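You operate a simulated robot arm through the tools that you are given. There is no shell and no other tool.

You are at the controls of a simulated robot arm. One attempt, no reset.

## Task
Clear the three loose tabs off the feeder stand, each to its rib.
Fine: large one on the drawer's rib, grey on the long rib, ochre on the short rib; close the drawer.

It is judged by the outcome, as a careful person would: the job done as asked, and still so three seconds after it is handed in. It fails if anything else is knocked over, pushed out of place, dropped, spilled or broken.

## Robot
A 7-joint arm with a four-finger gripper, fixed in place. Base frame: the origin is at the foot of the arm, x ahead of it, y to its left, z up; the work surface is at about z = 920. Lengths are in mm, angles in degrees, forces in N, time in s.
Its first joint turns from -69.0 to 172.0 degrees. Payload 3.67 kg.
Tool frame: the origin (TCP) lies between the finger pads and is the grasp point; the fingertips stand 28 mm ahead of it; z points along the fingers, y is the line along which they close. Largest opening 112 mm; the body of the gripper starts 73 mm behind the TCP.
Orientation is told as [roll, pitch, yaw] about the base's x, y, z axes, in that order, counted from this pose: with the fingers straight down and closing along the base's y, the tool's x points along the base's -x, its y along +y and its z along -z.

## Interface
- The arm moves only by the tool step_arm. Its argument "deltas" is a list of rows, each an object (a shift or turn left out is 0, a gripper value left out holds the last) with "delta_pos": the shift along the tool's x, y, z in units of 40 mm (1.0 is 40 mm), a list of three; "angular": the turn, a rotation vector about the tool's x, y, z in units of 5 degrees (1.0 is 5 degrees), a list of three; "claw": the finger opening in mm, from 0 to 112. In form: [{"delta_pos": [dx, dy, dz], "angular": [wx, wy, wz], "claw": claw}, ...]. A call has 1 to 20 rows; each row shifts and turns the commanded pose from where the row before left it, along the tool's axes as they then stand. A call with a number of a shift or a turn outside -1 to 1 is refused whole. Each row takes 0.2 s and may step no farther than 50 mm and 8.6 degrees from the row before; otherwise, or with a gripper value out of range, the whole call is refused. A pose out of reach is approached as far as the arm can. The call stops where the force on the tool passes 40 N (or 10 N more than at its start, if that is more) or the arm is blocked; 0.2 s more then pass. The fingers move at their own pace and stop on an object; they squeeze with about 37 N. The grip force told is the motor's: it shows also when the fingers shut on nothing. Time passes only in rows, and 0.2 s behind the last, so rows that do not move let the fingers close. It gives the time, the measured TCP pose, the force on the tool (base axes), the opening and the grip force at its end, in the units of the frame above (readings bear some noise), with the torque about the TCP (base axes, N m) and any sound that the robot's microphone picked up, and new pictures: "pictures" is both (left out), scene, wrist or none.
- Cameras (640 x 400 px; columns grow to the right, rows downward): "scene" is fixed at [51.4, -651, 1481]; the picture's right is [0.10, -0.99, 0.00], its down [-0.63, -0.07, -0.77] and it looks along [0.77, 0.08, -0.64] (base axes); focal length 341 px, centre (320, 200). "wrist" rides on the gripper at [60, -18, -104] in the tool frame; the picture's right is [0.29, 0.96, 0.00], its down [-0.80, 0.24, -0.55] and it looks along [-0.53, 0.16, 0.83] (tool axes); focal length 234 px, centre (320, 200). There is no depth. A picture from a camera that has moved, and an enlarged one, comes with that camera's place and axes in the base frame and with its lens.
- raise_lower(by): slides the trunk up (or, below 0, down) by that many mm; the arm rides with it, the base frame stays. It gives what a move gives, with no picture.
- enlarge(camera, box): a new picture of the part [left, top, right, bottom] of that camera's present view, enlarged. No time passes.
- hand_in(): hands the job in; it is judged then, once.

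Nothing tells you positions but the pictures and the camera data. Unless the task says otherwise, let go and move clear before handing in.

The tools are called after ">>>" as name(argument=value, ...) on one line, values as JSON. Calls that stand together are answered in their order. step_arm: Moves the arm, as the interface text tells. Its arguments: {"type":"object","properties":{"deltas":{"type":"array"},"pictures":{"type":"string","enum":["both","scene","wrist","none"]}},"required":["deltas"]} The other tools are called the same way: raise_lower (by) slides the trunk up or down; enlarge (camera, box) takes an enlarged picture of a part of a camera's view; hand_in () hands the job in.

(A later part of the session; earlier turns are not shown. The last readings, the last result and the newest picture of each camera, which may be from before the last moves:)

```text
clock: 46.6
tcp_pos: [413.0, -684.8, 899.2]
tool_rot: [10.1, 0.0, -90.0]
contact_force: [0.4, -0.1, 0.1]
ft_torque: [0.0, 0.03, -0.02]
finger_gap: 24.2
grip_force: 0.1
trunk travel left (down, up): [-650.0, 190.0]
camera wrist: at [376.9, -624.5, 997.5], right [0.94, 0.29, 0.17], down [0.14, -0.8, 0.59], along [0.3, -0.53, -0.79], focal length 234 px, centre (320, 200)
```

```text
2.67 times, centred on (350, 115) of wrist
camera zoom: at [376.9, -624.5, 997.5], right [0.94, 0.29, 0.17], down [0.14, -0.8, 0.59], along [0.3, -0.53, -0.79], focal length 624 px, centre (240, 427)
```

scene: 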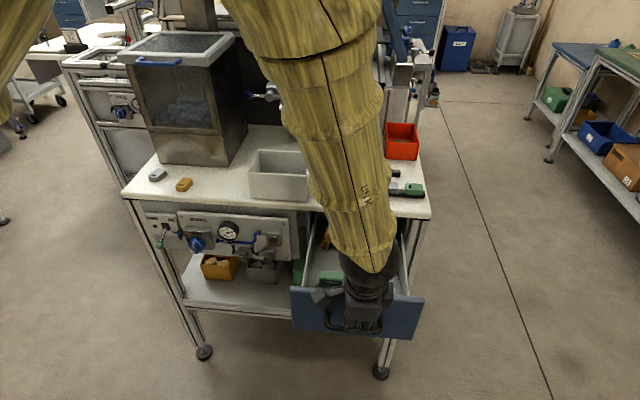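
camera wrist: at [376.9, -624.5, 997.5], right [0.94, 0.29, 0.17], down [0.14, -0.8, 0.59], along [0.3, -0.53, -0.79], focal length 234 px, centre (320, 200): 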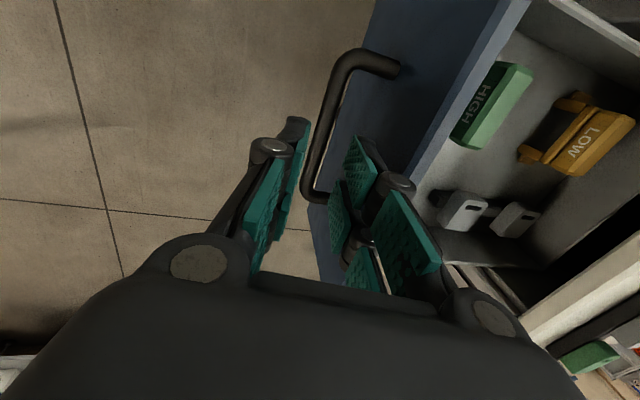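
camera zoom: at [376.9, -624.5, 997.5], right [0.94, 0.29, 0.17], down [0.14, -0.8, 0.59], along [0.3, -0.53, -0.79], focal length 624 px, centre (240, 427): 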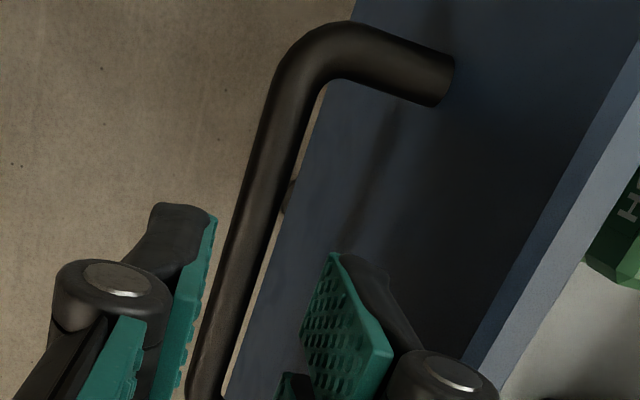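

The bar is between the fingers below. I'll descend the remaining 44 mm and grip it.

>>> step_arm(deltas=[{"delta_pos": [0, 0, 0.6]}, {"delta_pos": [0, 0, 0.5]}, {}, {"claw": 0}, {}, {}], pictures="wrist")

```text
clock: 48.0
tcp_pos: [421.4, -686.0, 854.8]
tool_rot: [9.9, 0.1, -90.0]
contact_force: [-0.7, -6.7, -6.7]
ft_torque: [-1.11, 0.14, -2.37]
finger_gap: 12.1
grip_force: 44.6
trunk travel left (down, up): [-650.0, 190.0]
camera wrist: at [385.1, -626.1, 953.5], right [0.94, 0.29, 0.17], down [0.14, -0.8, 0.59], along [0.3, -0.53, -0.79], focal length 234 px, centre (320, 200)
```

wrist: 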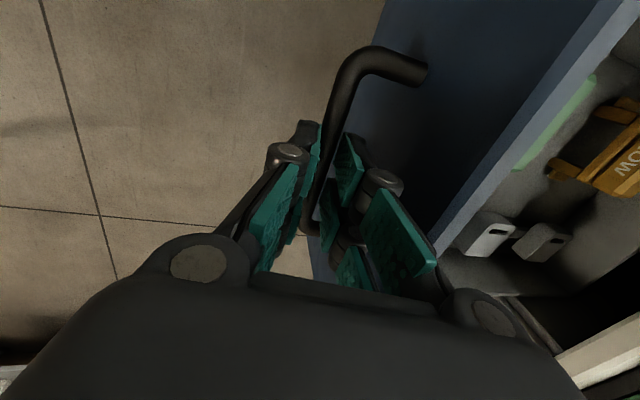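

The bar is gripped. I'll push the drawer in slowly, with a gentle start, and check the tabs partway.

>>> step_arm(deltas=[{"delta_pos": [0, 0.08, 0.014]}, {"delta_pos": [0, 0.16, 0.028]}, {"delta_pos": [0, 0.2462, 0.0435]}, {"delta_pos": [0, 0.2462, 0.0435]}, {"delta_pos": [0, 0.2462, 0.0435]}, {"delta_pos": [0, 0.2462, 0.0435]}, {"delta_pos": [0, 0.2462, 0.0435]}, {"delta_pos": [0, 0.2462, 0.0435]}, {"delta_pos": [0, 0.2462, 0.0435]}, {"delta_pos": [0, 0.16, 0.028]}, {"delta_pos": [0, 0.08, 0.014]}], pictures="both")

>>> enlarge(camera="wrist", box=[400, 80, 640, 330])

```text
clock: 50.4
tcp_pos: [510.3, -686.2, 854.8]
tool_rot: [10.0, 0.0, -90.1]
contact_force: [-1.1, -20.3, 5.7]
ft_torque: [-0.36, 0.01, -2.27]
finger_gap: 12.1
grip_force: 44.8
trunk travel left (down, up): [-650.0, 190.0]
camera wrist: at [473.1, -625.5, 953.3], right [0.94, 0.29, 0.17], down [0.14, -0.8, 0.59], along [0.3, -0.53, -0.79], focal length 234 px, centre (320, 200)
```

scene: 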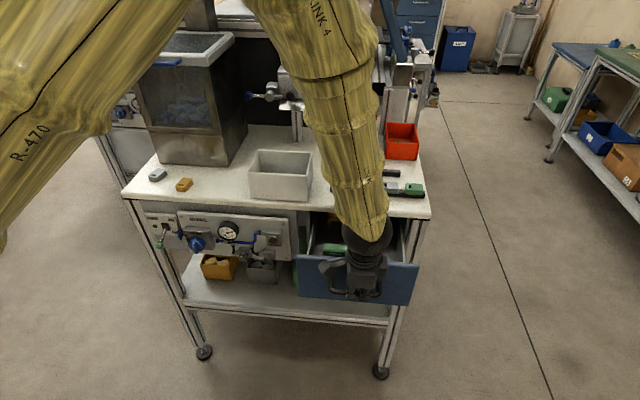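
wrist: 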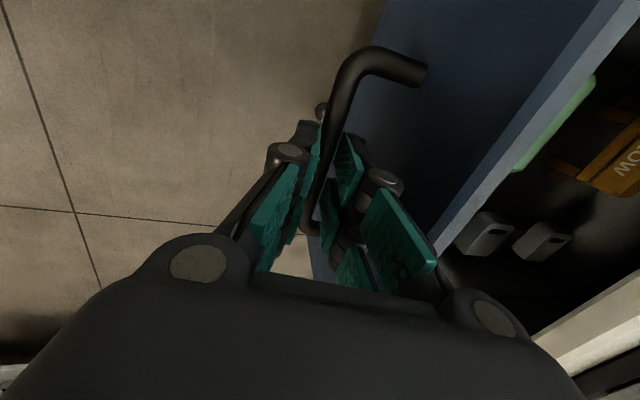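

```text
1.60 times, centred on (520, 205) of wrist
camera zoom: at [473.1, -625.5, 953.3], right [0.94, 0.29, 0.17], down [0.14, -0.8, 0.59], along [0.3, -0.53, -0.79], focal length 375 px, centre (0, 192)
```

zoom: 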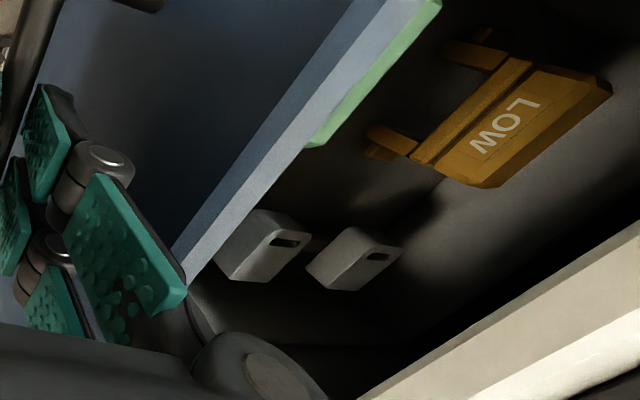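

Both tabs are staying put. There's a −20 N sideways force building from the grip on the bar, so I'll ease the commanded position slightly toward −y and check.

>>> step_arm(deltas=[{"delta_pos": [-0.03, 0, 0]}, {}], pictures="none")

```text
clock: 51.0
tcp_pos: [508.9, -686.2, 855.3]
tool_rot: [10.1, 0.1, -90.0]
contact_force: [-2.1, -18.6, 0.8]
ft_torque: [-1.24, 0.1, -2.45]
finger_gap: 12.0
grip_force: 45.2
trunk travel left (down, up): [-650.0, 190.0]
```

>>> step_arm(deltas=[{"delta_pos": [-0.05, 0, 0]}, {}], pictures="none")

```text
clock: 51.6
tcp_pos: [510.6, -686.5, 853.6]
tool_rot: [9.9, 0.2, -90.0]
contact_force: [-1.6, -9.3, -6.7]
ft_torque: [0.91, 0.04, -2.03]
finger_gap: 12.3
grip_force: 45.1
trunk travel left (down, up): [-650.0, 190.0]
```

The side force is down to −9 N. I'll continue pushing slowly.

>>> step_arm(deltas=[{"delta_pos": [0, 0.08, 0.014]}, {"delta_pos": [0, 0.16, 0.028]}, {"delta_pos": [0, 0.2462, 0.0435]}, {"delta_pos": [0, 0.2462, 0.0435]}, {"delta_pos": [0, 0.2462, 0.0435]}, {"delta_pos": [0, 0.2462, 0.0435]}, {"delta_pos": [0, 0.2462, 0.0435]}, {"delta_pos": [0, 0.16, 0.028]}, {"delta_pos": [0, 0.08, 0.014]}, {}], pictures="both")

>>> enlarge(camera="wrist", box=[400, 80, 640, 330])

```text
clock: 53.8
tcp_pos: [579.3, -686.6, 854.2]
tool_rot: [10.0, 0.1, -89.9]
contact_force: [-0.7, 11.9, -1.0]
ft_torque: [1.76, -0.04, -1.91]
finger_gap: 12.1
grip_force: 44.4
trunk travel left (down, up): [-650.0, 190.0]
camera wrist: at [543.9, -625.7, 953.9], right [0.94, 0.29, 0.17], down [0.14, -0.8, 0.59], along [0.3, -0.53, -0.79], focal length 234 px, centre (320, 200)
```

scene: 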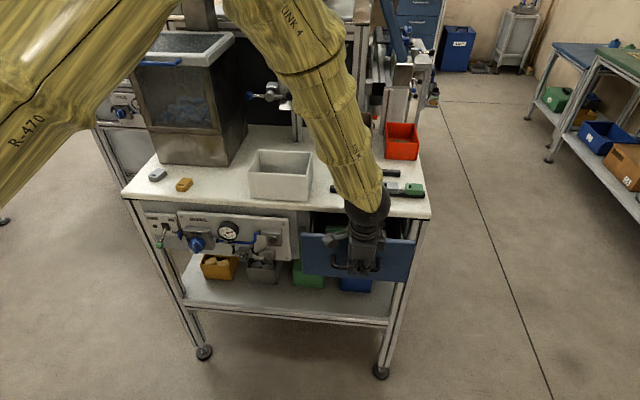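
wrist: 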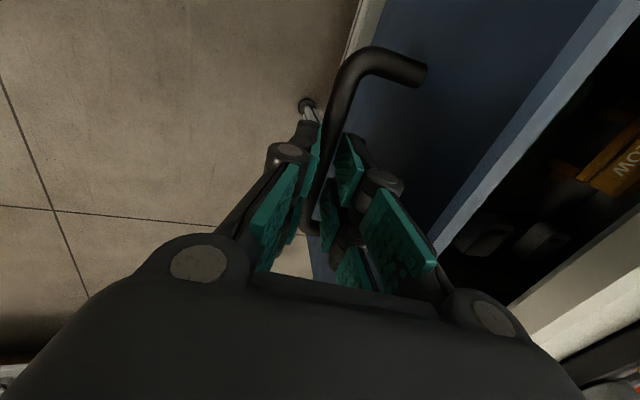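

```text
1.60 times, centred on (520, 205) of wrist
camera zoom: at [543.9, -625.7, 953.9], right [0.94, 0.29, 0.17], down [0.14, -0.8, 0.59], along [0.3, -0.53, -0.79], focal length 375 px, centre (0, 192)
```

zoom: 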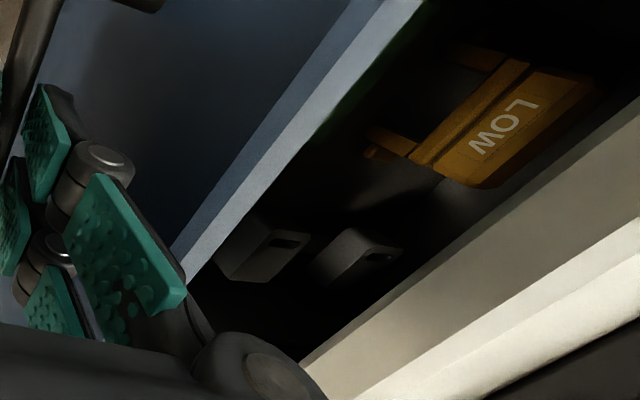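

Tabs are still in place with about 80 mm to go. I'll continue to within about 10 mm of closed.

>>> step_arm(deltas=[{"delta_pos": [0, 0.08, 0.014]}, {"delta_pos": [0, 0.16, 0.028]}, {"delta_pos": [0, 0.2462, 0.0435]}, {"delta_pos": [0, 0.2462, 0.0435]}, {"delta_pos": [0, 0.2462, 0.0435]}, {"delta_pos": [0, 0.2462, 0.0435]}, {"delta_pos": [0, 0.2462, 0.0435]}, {"delta_pos": [0, 0.16, 0.028]}, {"delta_pos": [0, 0.08, 0.014]}, {}], pictures="both")

```text
clock: 56.0
tcp_pos: [649.5, -685.4, 856.0]
tool_rot: [10.0, -0.1, -90.0]
contact_force: [0.3, 6.0, -1.7]
ft_torque: [0.6, -0.01, -2.17]
finger_gap: 12.0
grip_force: 44.8
trunk travel left (down, up): [-650.0, 190.0]
camera wrist: at [613.1, -625.6, 953.9], right [0.94, 0.29, 0.17], down [0.14, -0.8, 0.59], along [0.3, -0.53, -0.79], focal length 234 px, centre (320, 200)
```

scene: 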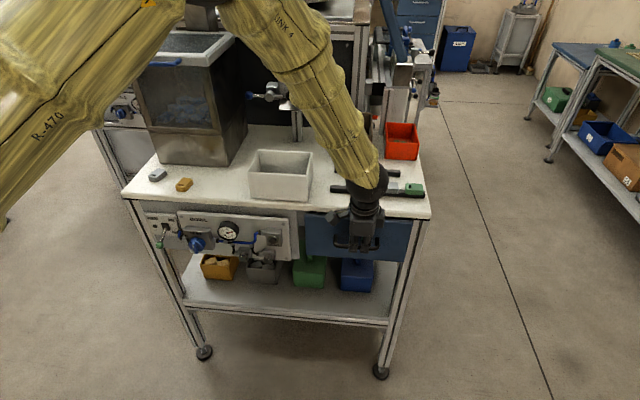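
wrist: 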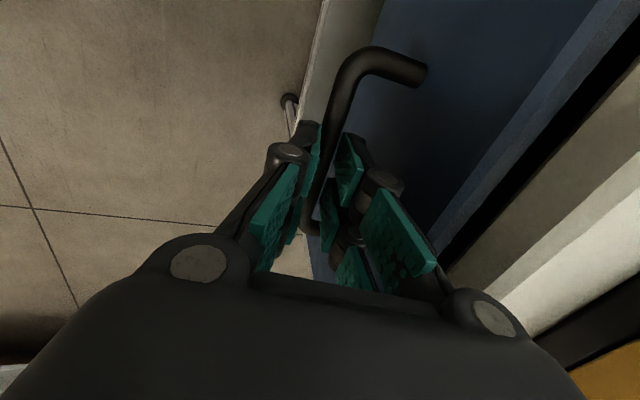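

About 12 mm remain; I'll push in small steps until it bottoms out gently.

>>> step_arm(deltas=[{"delta_pos": [0, 0.08, 0.014]}, {"delta_pos": [0, 0.1, 0.018]}, {"delta_pos": [0, 0.05, 0.009]}, {"delta_pos": [0, 0.03, 0.005]}, {}], pictures="none")

>>> step_arm(deltas=[{"delta_pos": [0, 0.03, 0.005]}, {}], pictures="none")

```text
clock: 57.2
tcp_pos: [660.8, -685.5, 854.7]
tool_rot: [10.1, -0.1, -89.9]
contact_force: [-2.6, 10.1, -1.7]
ft_torque: [0.0, 0.07, -2.21]
finger_gap: 12.2
grip_force: 44.6
trunk travel left (down, up): [-650.0, 190.0]
```

```text
clock: 57.8
tcp_pos: [660.2, -686.5, 855.2]
tool_rot: [9.9, 0.2, -89.9]
contact_force: [-1.6, 11.4, -3.2]
ft_torque: [0.56, 0.07, -2.13]
finger_gap: 12.1
grip_force: 45.2
trunk travel left (down, up): [-650.0, 190.0]
```

>>> step_arm(deltas=[{"delta_pos": [0, 0.04, 0.007]}, {}], pictures="none")

>>> step_arm(deltas=[{"delta_pos": [0, 0.04, 0.007]}, {}], pictures="wrist")

```text
clock: 58.4
tcp_pos: [662.4, -686.3, 855.0]
tool_rot: [10.0, 0.1, -90.1]
contact_force: [-1.2, 10.0, -6.2]
ft_torque: [0.95, 0.02, -2.08]
finger_gap: 12.0
grip_force: 45.1
trunk travel left (down, up): [-650.0, 190.0]
```

```text
clock: 59.0
tcp_pos: [663.3, -686.2, 855.8]
tool_rot: [9.9, 0.0, -90.0]
contact_force: [-10.3, 15.7, -10.4]
ft_torque: [0.22, 0.32, -2.2]
finger_gap: 11.7
grip_force: 44.4
trunk travel left (down, up): [-650.0, 190.0]
camera wrist: at [626.8, -625.8, 954.2], right [0.94, 0.29, 0.17], down [0.14, -0.8, 0.59], along [0.3, -0.53, -0.79], focal length 234 px, centre (320, 200)
```

wrist: 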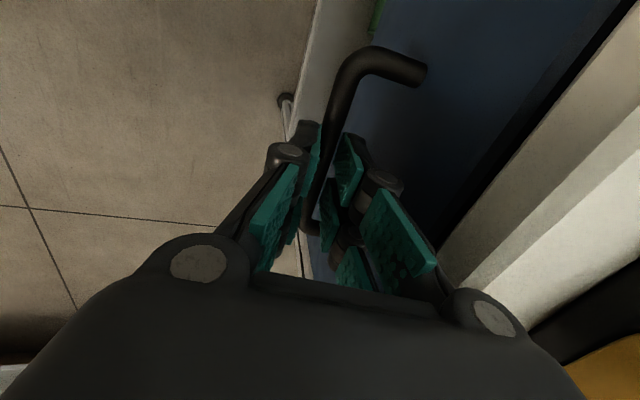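

The drawer has bottomed out against its stop (−10 N). I'll release the bar and back out along the tool axis.

>>> step_arm(deltas=[{"delta_pos": [0, -0.02, 0], "claw": 24}, {}, {"delta_pos": [0, 0, -0.4]}, {"delta_pos": [0, 0, -0.6]}, {"delta_pos": [0, 0, -0.9]}, {"delta_pos": [0, 0, -0.9]}, {"delta_pos": [0, 0, -0.9]}, {"delta_pos": [0, 0, -0.9]}, {"delta_pos": [0, 0, -0.9], "angular": [1, 0, 0]}, {"angular": [1, 0, 0]}, {}], pictures="both")

>>> enlarge(camera="scene", box=[290, 180, 450, 280])

```text
clock: 61.4
tcp_pos: [623.7, -686.0, 1073.8]
tool_rot: [0.0, 0.0, -90.0]
contact_force: [0.4, 0.1, -0.1]
ft_torque: [-0.02, -0.01, 0.01]
finger_gap: 23.7
grip_force: 0.1
trunk travel left (down, up): [-650.0, 190.0]
camera wrist: at [604.8, -626.2, 1177.4], right [0.96, 0.29, 0.0], down [0.24, -0.8, 0.55], along [0.16, -0.53, -0.83], focal length 234 px, centre (320, 200)
```

scene: 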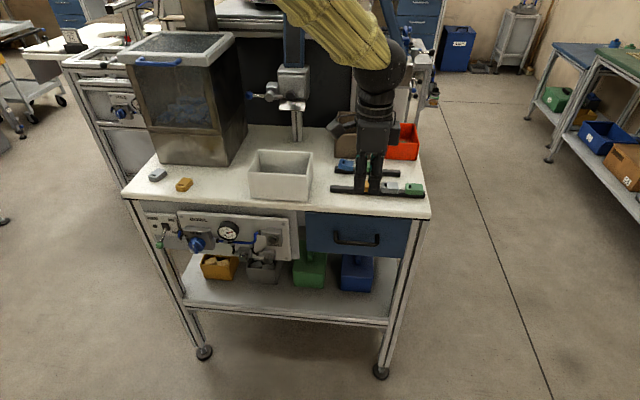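
wrist: 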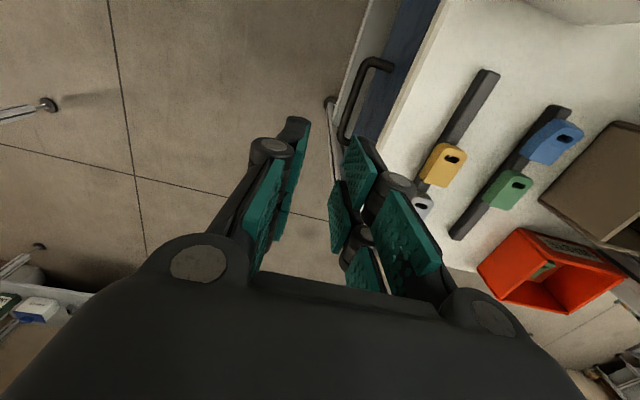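

```text
4.00 times, centred on (370, 230) of scene
camera zoom: at [51.4, -651.0, 1481.0], right [0.1, -0.99, 0.0], down [-0.63, -0.07, -0.77], along [0.77, 0.08, -0.64], focal length 1363 px, centre (120, 80)
```

zoom: 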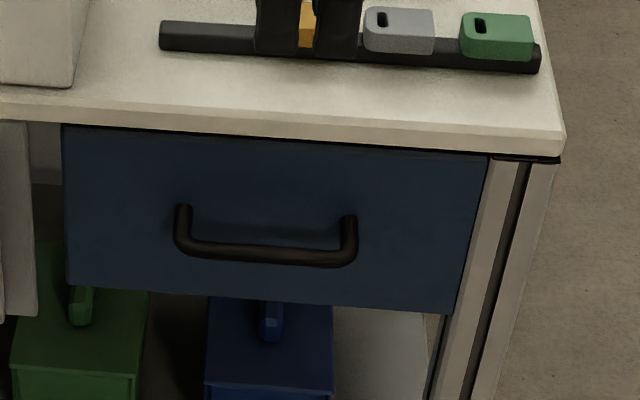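

The drawer is closed flush. Next I'll go for the loose grey tab: move above it and turn back to yaw ≈ −15.

>>> step_arm(deltas=[{"delta_pos": [0.912, 0.2, -0.1]}, {"delta_pos": [0.912, 0.2, -0.1]}, {"delta_pos": [0.912, 0.2, -0.1]}, {"delta_pos": [0.912, 0.2, -0.1]}, {"delta_pos": [0.912, 0.2, 0]}, {"delta_pos": [0.912, 0.2, 0]}, {"delta_pos": [0.912, 0.2, 0]}, {"delta_pos": [0.912, 0.2, 0]}, {"delta_pos": [0.912, 0.2, 0]}, {"delta_pos": [0.912, 0.2, 0]}, {"delta_pos": [0.912, 0.2, 0]}, {"delta_pos": [0.912, 0.2, 0]}, {"delta_pos": [0.912, 0.2, 0]}], pictures="none")

>>> step_arm(deltas=[{"angular": [0, 0, -1], "claw": 50}, {"angular": [0, 0, -1]}, {"angular": [0, 0, -1]}, {"angular": [0, 0, -1]}, {"angular": [0, 0, -1]}, {"angular": [0, 0, -1]}, {"angular": [0, 0, -1]}, {"angular": [0, 0, -1]}, {"angular": [0, 0, -1]}, {"angular": [0, 0, -1]}, {"angular": [0, 0, -1]}, {"angular": [0, 0, -1]}, {"angular": [0, 0, -1]}, {"angular": [0, 0, -1]}, {"angular": [0, 0, -1]}, {}], pictures="both")

```text
clock: 64.2
tcp_pos: [728.9, -211.4, 1087.2]
tool_rot: [0.0, 0.1, -90.1]
contact_force: [0.1, 0.5, -0.5]
ft_torque: [-0.04, 0.02, 0.01]
finger_gap: 23.9
grip_force: 0.1
trunk travel left (down, up): [-650.0, 190.0]
```

```text
clock: 67.6
tcp_pos: [727.4, -212.1, 1087.9]
tool_rot: [-0.1, 0.0, -14.9]
contact_force: [-0.1, 0.2, 0.6]
ft_torque: [-0.02, -0.02, 0.02]
finger_gap: 49.9
grip_force: 0.1
trunk travel left (down, up): [-650.0, 190.0]
camera wrist: at [665.0, -213.0, 1191.2], right [-0.03, 1.0, 0.0], down [0.83, 0.03, 0.55], along [0.55, 0.02, -0.83], focal length 234 px, centre (320, 200)
```

scene: 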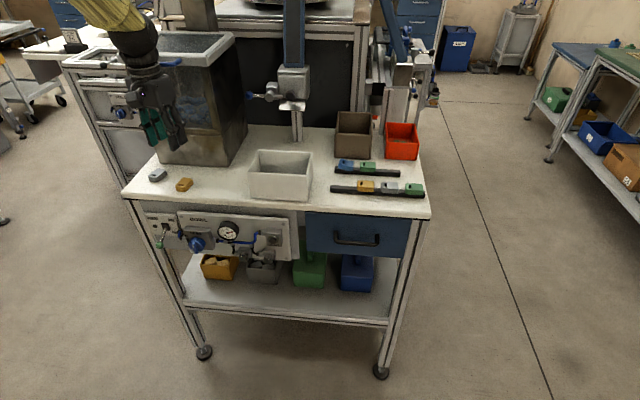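
wrist: 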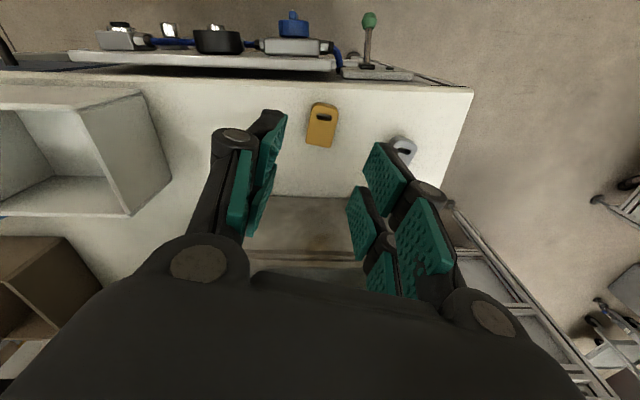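

The ochre tab is right in front of me, so I'll take that one first. Zooming in to measure it.

>>> enlarge(camera="wrist", box=[260, 80, 452, 200])

```text
3.33 times, centred on (356, 140) of wrist
camera zoom: at [665.0, -213.0, 1191.2], right [-0.03, 1.0, 0.0], down [0.83, 0.03, 0.55], along [0.55, 0.02, -0.83], focal length 781 px, centre (200, 400)
```

zoom: 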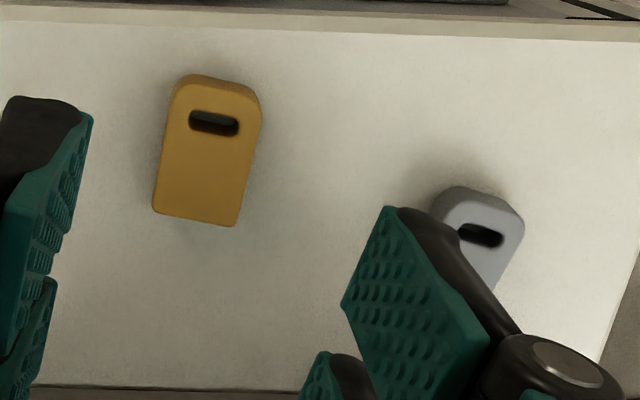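

The ochre tab is at about (740, −208), axis ≈170°. I'll align (yaw −9.7) and lower to an intermediate height for a check.

>>> step_arm(deltas=[{"angular": [0, 0, -0.52]}, {"angular": [0, 0, -0.52]}, {"delta_pos": [-0.293, 0.154, 0.5]}, {"delta_pos": [0, 0, 0.9]}, {"delta_pos": [0, 0, 0.9]}, {}], pictures="both")

>>> enlarge(camera="wrist", box=[220, 80, 412, 200])

```text
clock: 69.0
tcp_pos: [738.5, -207.6, 998.3]
tool_rot: [0.0, -0.1, -9.7]
contact_force: [-1.7, -0.4, -0.4]
ft_torque: [0.02, 0.0, -0.02]
finger_gap: 49.9
grip_force: 0.0
trunk travel left (down, up): [-650.0, 190.0]
camera wrist: at [675.8, -214.1, 1101.4], right [-0.12, 0.99, 0.0], down [0.83, 0.1, 0.56], along [0.55, 0.07, -0.83], focal length 234 px, centre (320, 200)
```

scene: 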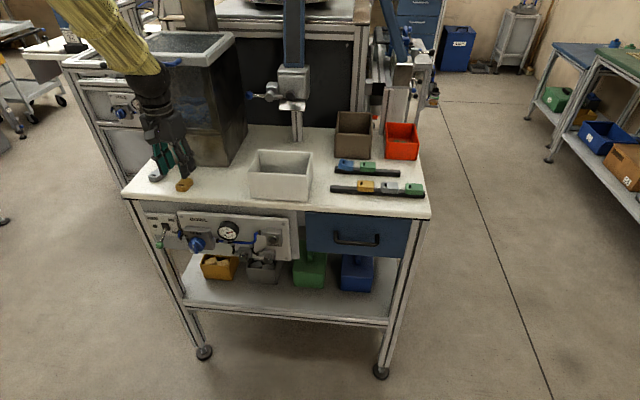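
wrist: 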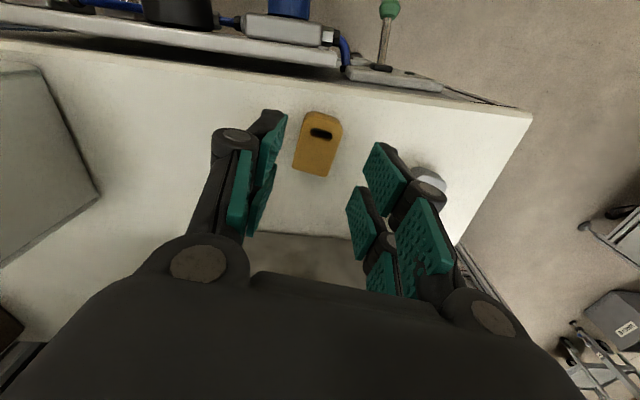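

```text
3.33 times, centred on (316, 140) of wrist
camera zoom: at [675.8, -214.1, 1101.4], right [-0.12, 0.99, 0.0], down [0.83, 0.1, 0.56], along [0.55, 0.07, -0.83], focal length 781 px, centre (333, 400)
```

zoom: 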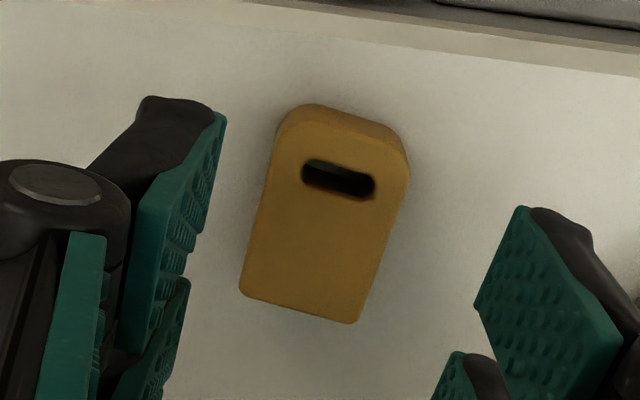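

Well aligned. I'll descend to grasp height.

>>> step_arm(deltas=[{"delta_pos": [0, -0.03, 0.5]}, {"delta_pos": [0, 0, 0.4]}, {"delta_pos": [0, 0, 0.25]}, {}], pictures="both")

>>> enlarge(camera="wrist", box=[210, 90, 450, 240])

>>> enlarge(camera="scene", box=[135, 150, 215, 210])

```text
clock: 70.0
tcp_pos: [740.8, -210.2, 950.6]
tool_rot: [0.1, 0.0, -9.8]
contact_force: [-0.3, 0.8, 0.3]
ft_torque: [-0.01, 0.03, -0.03]
finger_gap: 49.8
grip_force: 0.1
trunk travel left (down, up): [-650.0, 190.0]
camera wrist: at [677.8, -215.4, 1054.0], right [-0.12, 0.99, 0.0], down [0.83, 0.1, 0.55], along [0.55, 0.07, -0.83], focal length 234 px, centre (320, 200)
```

scene: 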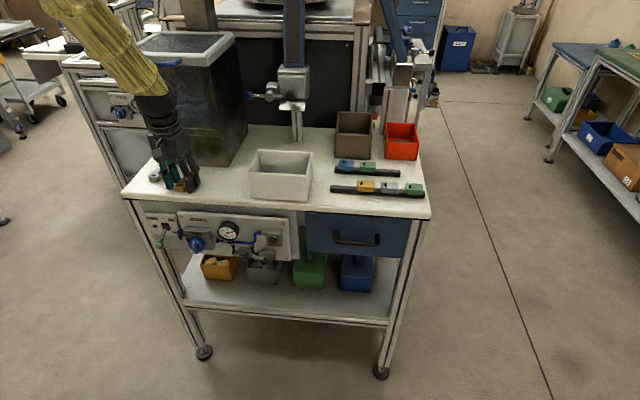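
wrist: 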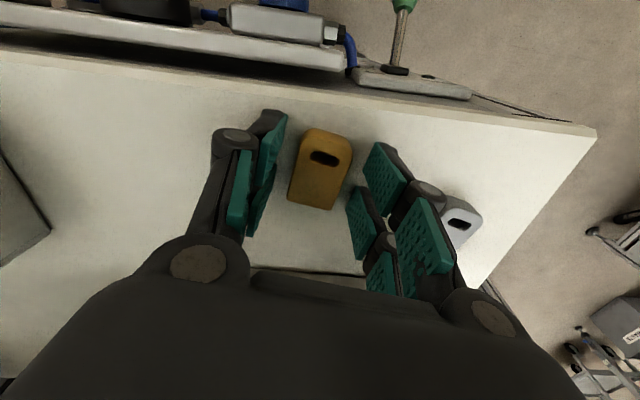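

```text
2.67 times, centred on (330, 165) of wrist
camera zoom: at [677.8, -215.4, 1054.0], right [-0.12, 0.99, 0.0], down [0.83, 0.1, 0.55], along [0.55, 0.07, -0.83], focal length 624 px, centre (293, 293)
```

zoom: 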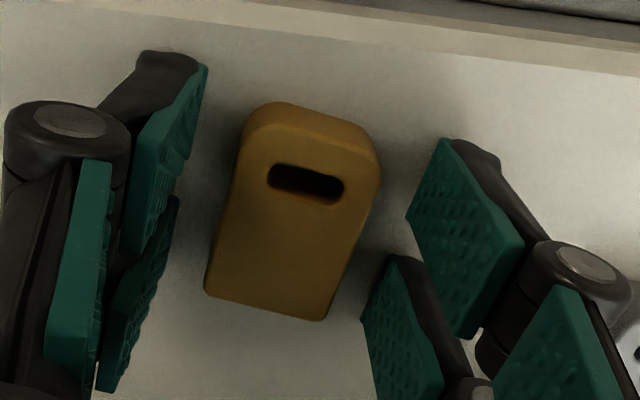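

```text
6.67 times, centred on (175, 180) of scene
camera zoom: at [51.4, -651.0, 1481.0], right [0.1, -0.99, 0.0], down [-0.63, -0.07, -0.77], along [0.77, 0.08, -0.64], focal length 2272 px, centre (1287, 333)
```

zoom: 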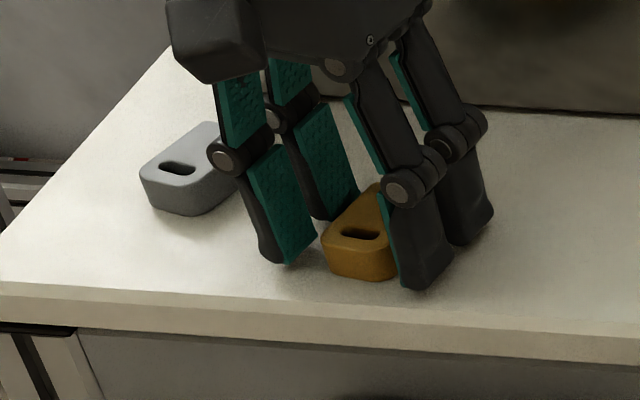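

The ochre tab is between the fingers and clear of the grey one. I'll close and lift.

>>> step_arm(deltas=[{"claw": 20}, {"claw": 20}, {"claw": 20}, {"delta_pos": [0, 0, -0.3]}, {"delta_pos": [0, 0, -0.7]}, {"delta_pos": [0, 0, -0.9]}, {"delta_pos": [0, 0, -0.9]}, {"delta_pos": [0, 0, -0.7]}, {}], pictures="both")

>>> enlarge(camera="wrist", box=[230, 100, 422, 220])

```text
clock: 72.0
tcp_pos: [739.7, -208.7, 1089.1]
tool_rot: [0.0, 0.0, -9.8]
contact_force: [0.7, 0.5, -0.1]
ft_torque: [0.0, 0.0, -0.04]
finger_gap: 28.4
grip_force: 36.8
trunk travel left (down, up): [-650.0, 190.0]
camera wrist: at [677.2, -215.4, 1191.9], right [-0.12, 0.99, 0.0], down [0.83, 0.1, 0.55], along [0.55, 0.07, -0.83], focal length 234 px, centre (320, 200)
```

scene: 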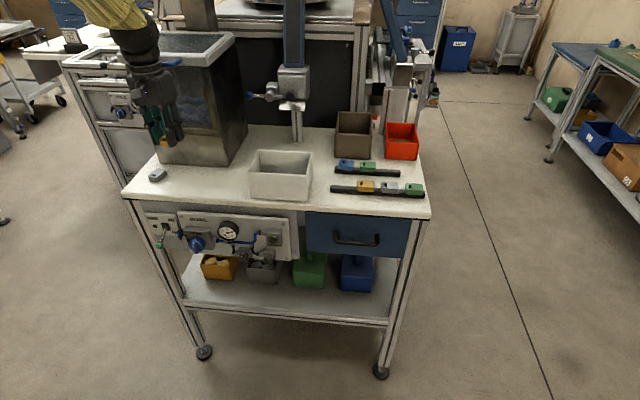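
wrist: 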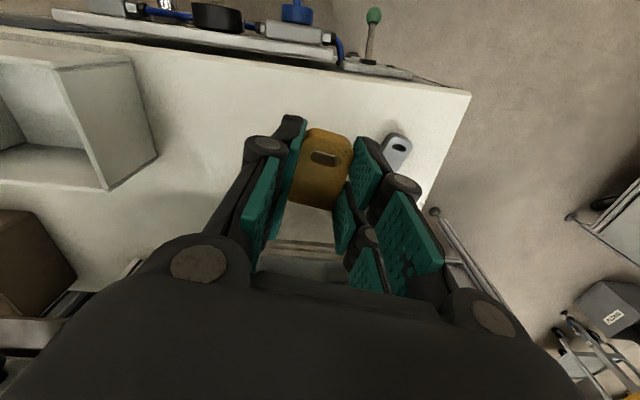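

```text
3.33 times, centred on (326, 160) of wrist
camera zoom: at [677.2, -215.4, 1191.9], right [-0.12, 0.99, 0.0], down [0.83, 0.1, 0.55], along [0.55, 0.07, -0.83], focal length 781 px, centre (300, 333)
```

zoom: 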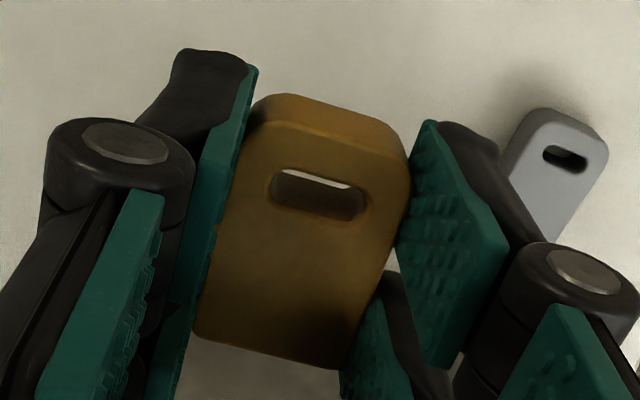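

The ochre tab is gripped (28.4 mm). I'll carry it at height to above the free end of the short rib, then turn to yaw −90.

>>> step_arm(deltas=[{"delta_pos": [-0.3684, -0.9336, 0]}, {"delta_pos": [-0.3684, -0.9336, 0]}, {"delta_pos": [-0.3684, -0.9336, 0]}, {"delta_pos": [-0.3684, -0.9336, 0]}, {"delta_pos": [-0.3684, -0.9336, 0]}, {"delta_pos": [-0.3684, -0.9336, 0]}, {"delta_pos": [-0.3684, -0.9336, 0]}, {"delta_pos": [-0.3684, -0.9336, 0]}, {"delta_pos": [-0.3684, -0.9336, 0]}, {"delta_pos": [-0.3684, -0.9336, 0]}, {"delta_pos": [-0.3684, -0.9336, 0]}, {"delta_pos": [-0.3684, -0.9336, 0]}, {"delta_pos": [-0.3684, -0.9336, 0]}, {"delta_pos": [-0.3684, -0.9336, 0]}, {}], pictures="both")

```text
clock: 75.2
tcp_pos: [854.8, -762.0, 1090.6]
tool_rot: [0.1, 0.0, -9.8]
contact_force: [-0.4, -0.4, 0.5]
ft_torque: [0.03, -0.01, 0.03]
finger_gap: 28.7
grip_force: 37.0
trunk travel left (down, up): [-650.0, 190.0]
camera wrist: at [792.6, -768.1, 1194.2], right [-0.12, 0.99, 0.0], down [0.83, 0.1, 0.55], along [0.55, 0.07, -0.83], focal length 234 px, centre (320, 200)
```

scene: 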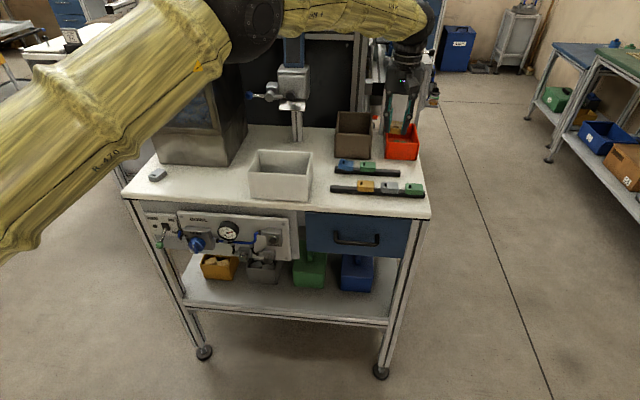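
wrist: 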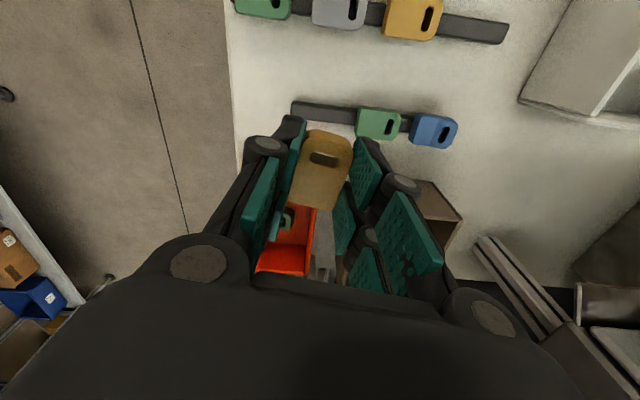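

Reached above the free end of the short rib. Now turning to yaw −90.

>>> step_arm(deltas=[{"angular": [0, 0, 1]}, {"angular": [0, 0, 1]}, {"angular": [0, 0, 1]}, {"angular": [0, 0, 1]}, {"angular": [0, 0, 1]}, {"angular": [0, 0, 1]}, {"angular": [0, 0, 1]}, {"angular": [0, 0, 1]}, {"angular": [0, 0, 1]}, {"angular": [0, 0, 1]}, {"angular": [0, 0, 1]}, {"angular": [0, 0, 1]}, {"angular": [0, 0, 1]}, {"angular": [0, 0, 1]}, {"angular": [0, 0, 1]}, {"angular": [0, 0, 1]}, {"angular": [0, 0, 0.05]}, {}], pictures="both")

>>> enlarge(camera="wrist", box=[240, 60, 496, 220])

>>> enlarge(camera="scene", box=[330, 110, 442, 200])

```text
clock: 79.0
tcp_pos: [855.7, -759.2, 1089.6]
tool_rot: [0.0, 0.1, -90.0]
contact_force: [0.3, 0.5, 0.7]
ft_torque: [0.02, -0.01, 0.01]
finger_gap: 28.7
grip_force: 36.9
trunk travel left (down, up): [-650.0, 190.0]
camera wrist: at [837.1, -698.3, 1193.4], right [0.96, 0.29, 0.0], down [0.24, -0.8, 0.55], along [0.16, -0.53, -0.83], focal length 234 px, centre (320, 200)
```

scene: 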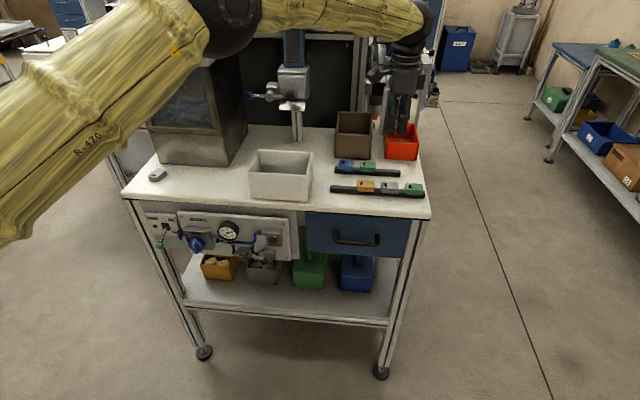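
wrist: 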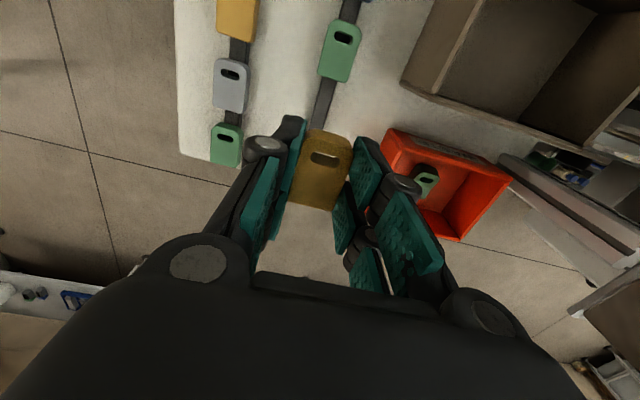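

```text
2.50 times, centred on (368, 140) of wrist
camera zoom: at [837.1, -698.3, 1193.4], right [0.96, 0.29, 0.0], down [0.24, -0.8, 0.55], along [0.16, -0.53, -0.83], focal length 585 px, centre (200, 350)
```

zoom: 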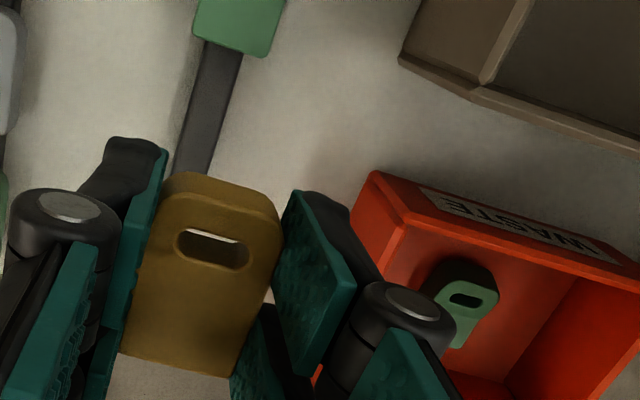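

```text
4.44 times, centred on (386, 155) of scene
camera zoom: at [51.4, -651.0, 1481.0], right [0.1, -0.99, 0.0], down [-0.63, -0.07, -0.77], along [0.77, 0.08, -0.64], focal length 1515 px, centre (27, 400)
```

zoom: 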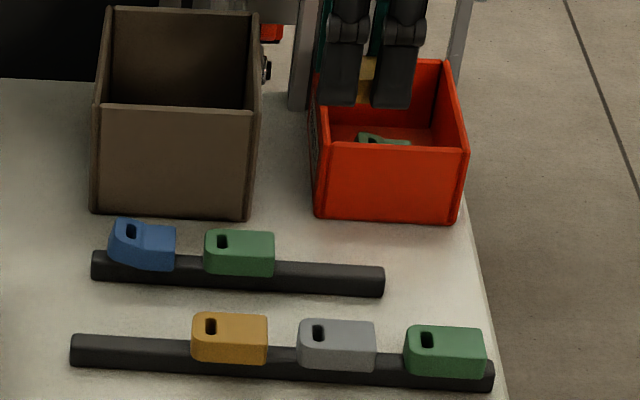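

The ochre tab is above the free end of the short rib (x≈855.5, spot between y −720 and −791), aligned. I'll lower it to about 15 mm above the rib and check.

>>> step_arm(deltas=[{"delta_pos": [0, 0, 0.8]}, {"delta_pos": [0, 0, 0.9]}, {"delta_pos": [0, 0, 0.6]}, {"delta_pos": [0, 0, 0.4]}, {}], pictures="both")

>>> enlarge(camera="wrist", box=[240, 60, 496, 220])

>>> enlarge(camera="scene", box=[340, 130, 420, 190])

```text
clock: 80.2
tcp_pos: [854.4, -758.9, 981.1]
tool_rot: [0.1, 0.0, -90.1]
contact_force: [0.1, -0.3, 0.4]
ft_torque: [0.02, -0.02, -0.01]
finger_gap: 28.6
grip_force: 37.5
trunk travel left (down, up): [-650.0, 190.0]
camera wrist: at [837.4, -699.1, 1085.3], right [0.96, 0.29, 0.0], down [0.24, -0.8, 0.55], along [0.16, -0.53, -0.83], focal length 234 px, centre (320, 200)
```

scene: 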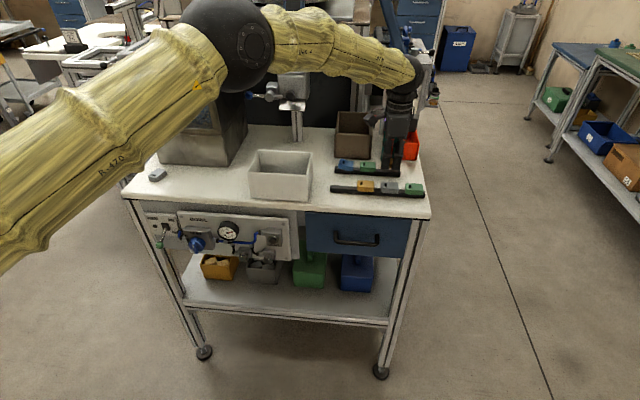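
wrist: 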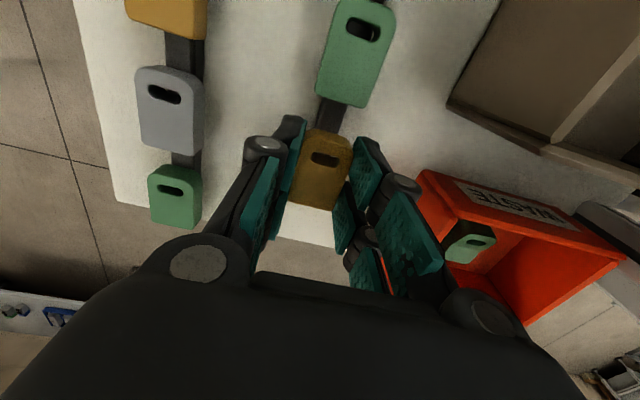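

```text
2.50 times, centred on (368, 140) of wrist
camera zoom: at [837.4, -699.1, 1085.3], right [0.96, 0.29, 0.0], down [0.24, -0.8, 0.55], along [0.16, -0.53, -0.83], focal length 585 px, centre (200, 350)
```

zoom: 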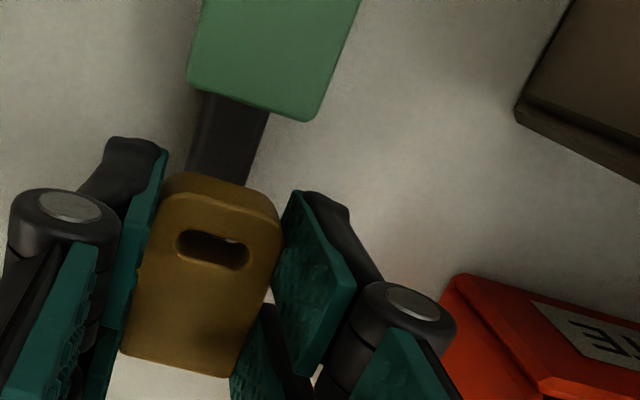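

```text
6.67 times, centred on (380, 160) of scene
camera zoom: at [51.4, -651.0, 1481.0], right [0.1, -0.99, 0.0], down [-0.63, -0.07, -0.77], along [0.77, 0.08, -0.64], focal length 2272 px, centre (-80, 467)
```

zoom: 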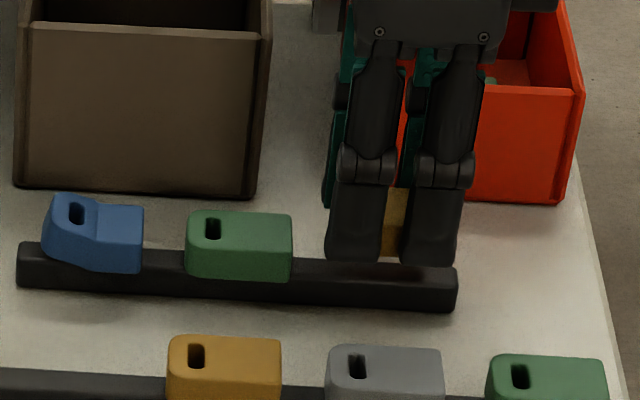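

The ochre tab lines up in x with the green tab on the same rib (855.7 vs 856.2). I'll shift 2 mm to centre in the gap and lower in small steps.

>>> step_arm(deltas=[{"delta_pos": [0.05, -0.01, 0.2]}, {"delta_pos": [0, 0, 0.1]}, {}], pictures="scene")

>>> enlarge(camera="scene", box=[372, 150, 404, 180])

```text
clock: 81.0
tcp_pos: [855.2, -757.9, 968.9]
tool_rot: [0.0, 0.1, -90.0]
contact_force: [-0.1, -0.6, 0.4]
ft_torque: [-0.02, -0.02, 0.01]
finger_gap: 28.6
grip_force: 37.2
trunk travel left (down, up): [-650.0, 190.0]
```

scene: 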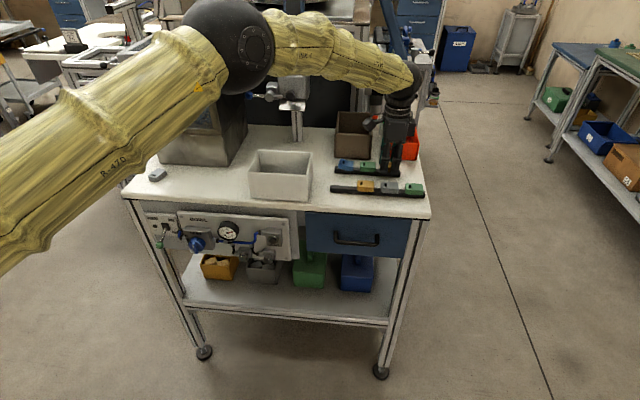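

```text
13.33 times, centred on (388, 165) of scene
camera zoom: at [51.4, -651.0, 1481.0], right [0.1, -0.99, 0.0], down [-0.63, -0.07, -0.77], along [0.77, 0.08, -0.64], focal length 4544 px, centre (-587, 667)
```

zoom: 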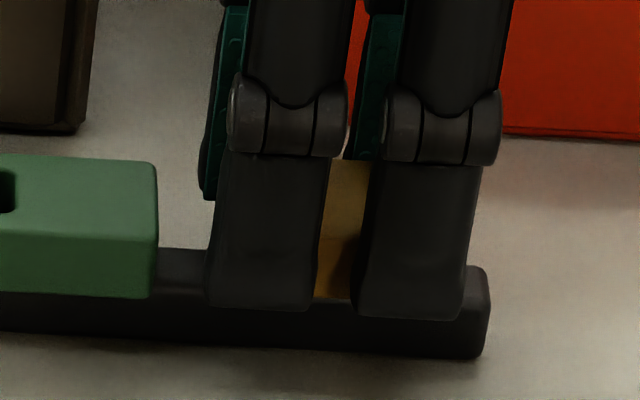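

About 2–3 mm to go by comparison with the green tab's lower edge. Stepping down 1 mm at a time.

>>> step_arm(deltas=[{"delta_pos": [0, 0, 0.03]}, {}], pictures="none")

>>> step_arm(deltas=[{"delta_pos": [0, 0, 0.025]}, {}], pictures="none")

>>> step_arm(deltas=[{"delta_pos": [0, 0, 0.02]}, {}], pictures="none")

```text
clock: 81.6
tcp_pos: [853.6, -756.8, 967.4]
tool_rot: [0.0, 0.1, -90.1]
contact_force: [0.1, -0.2, -0.4]
ft_torque: [-0.01, 0.0, 0.0]
finger_gap: 28.4
grip_force: 37.4
trunk travel left (down, up): [-650.0, 190.0]
```

```text
clock: 82.2
tcp_pos: [854.2, -756.7, 967.7]
tool_rot: [0.1, 0.3, -90.0]
contact_force: [0.0, 0.2, -0.5]
ft_torque: [0.0, 0.02, 0.01]
finger_gap: 28.7
grip_force: 36.7
trunk travel left (down, up): [-650.0, 190.0]
```

```text
clock: 82.8
tcp_pos: [853.6, -756.7, 966.8]
tool_rot: [0.0, 0.1, -90.0]
contact_force: [-0.1, 0.2, 0.0]
ft_torque: [-0.01, -0.01, -0.02]
finger_gap: 28.3
grip_force: 36.8
trunk travel left (down, up): [-650.0, 190.0]
```

>>> step_arm(deltas=[{"delta_pos": [0, 0, 0.025]}, {}], pictures="none")

>>> step_arm(deltas=[{"delta_pos": [0, 0, 0.02]}, {}], pictures="scene")

>>> enlarge(camera="scene", box=[372, 150, 404, 180])

```text
clock: 83.4
tcp_pos: [854.7, -757.7, 966.1]
tool_rot: [-0.1, 0.2, -90.0]
contact_force: [-1.0, -0.9, 1.5]
ft_torque: [0.03, -0.02, -0.01]
finger_gap: 28.3
grip_force: 37.0
trunk travel left (down, up): [-650.0, 190.0]
```

```text
clock: 84.0
tcp_pos: [855.7, -756.4, 964.9]
tool_rot: [0.0, 0.0, -90.0]
contact_force: [0.7, 0.2, 4.0]
ft_torque: [0.03, -0.02, 0.02]
finger_gap: 28.6
grip_force: 37.2
trunk travel left (down, up): [-650.0, 190.0]
```

scene: 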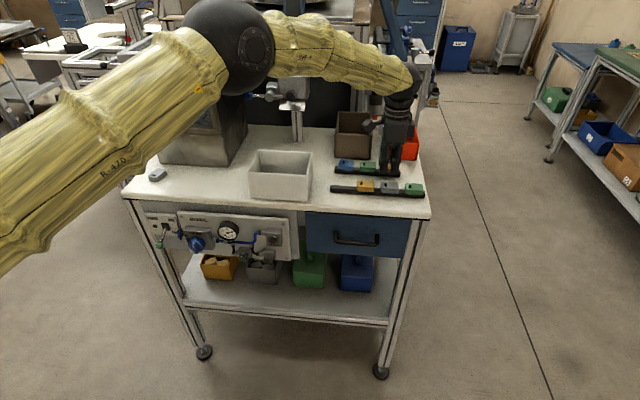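

```text
13.33 times, centred on (388, 165) of scene
camera zoom: at [51.4, -651.0, 1481.0], right [0.1, -0.99, 0.0], down [-0.63, -0.07, -0.77], along [0.77, 0.08, -0.64], focal length 4544 px, centre (-587, 667)
```

zoom: 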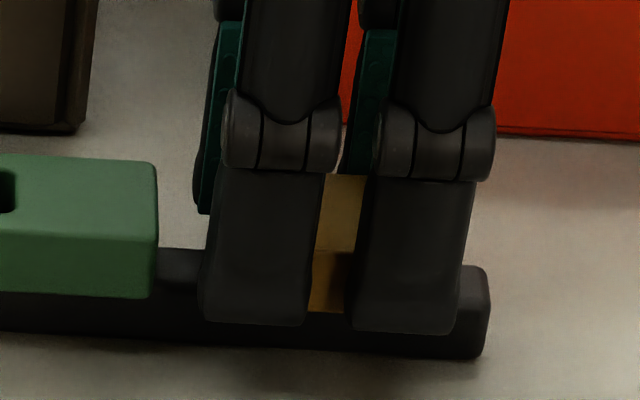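

Light contact (4 N): the tab is down on the rib. I'll release it and check.

>>> step_arm(deltas=[{"claw": 42}, {}, {}], pictures="both")

>>> enlarge(camera="wrist", box=[240, 60, 496, 220])

```text
clock: 84.8
tcp_pos: [855.2, -755.9, 963.4]
tool_rot: [0.1, 0.1, -90.0]
contact_force: [-0.3, -0.6, 0.2]
ft_torque: [0.0, -0.03, 0.0]
finger_gap: 42.1
grip_force: 0.0
trunk travel left (down, up): [-650.0, 190.0]
camera wrist: at [836.5, -696.5, 1068.3], right [0.96, 0.29, 0.0], down [0.24, -0.8, 0.55], along [0.16, -0.53, -0.83], focal length 234 px, centre (320, 200)
```

scene: 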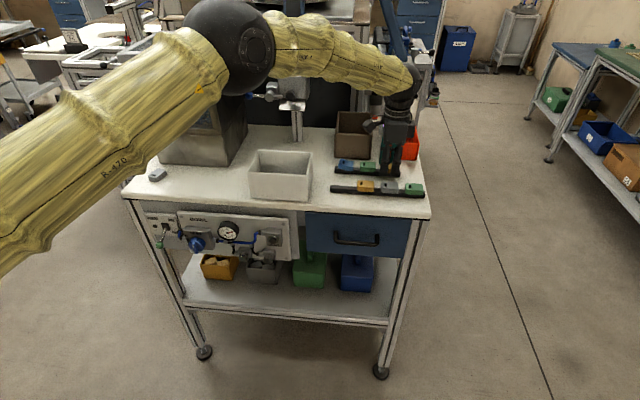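
wrist: 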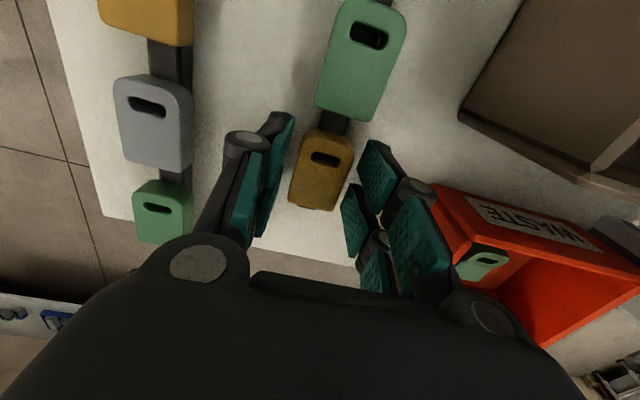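

```text
2.50 times, centred on (368, 140) of wrist
camera zoom: at [836.5, -696.5, 1068.3], right [0.96, 0.29, 0.0], down [0.24, -0.8, 0.55], along [0.16, -0.53, -0.83], focal length 585 px, centre (200, 350)
```

zoom: 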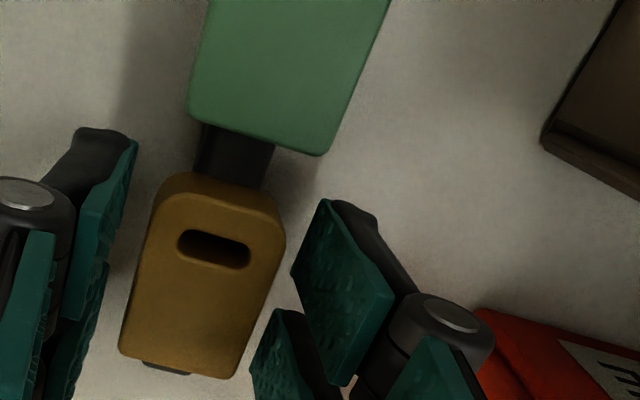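

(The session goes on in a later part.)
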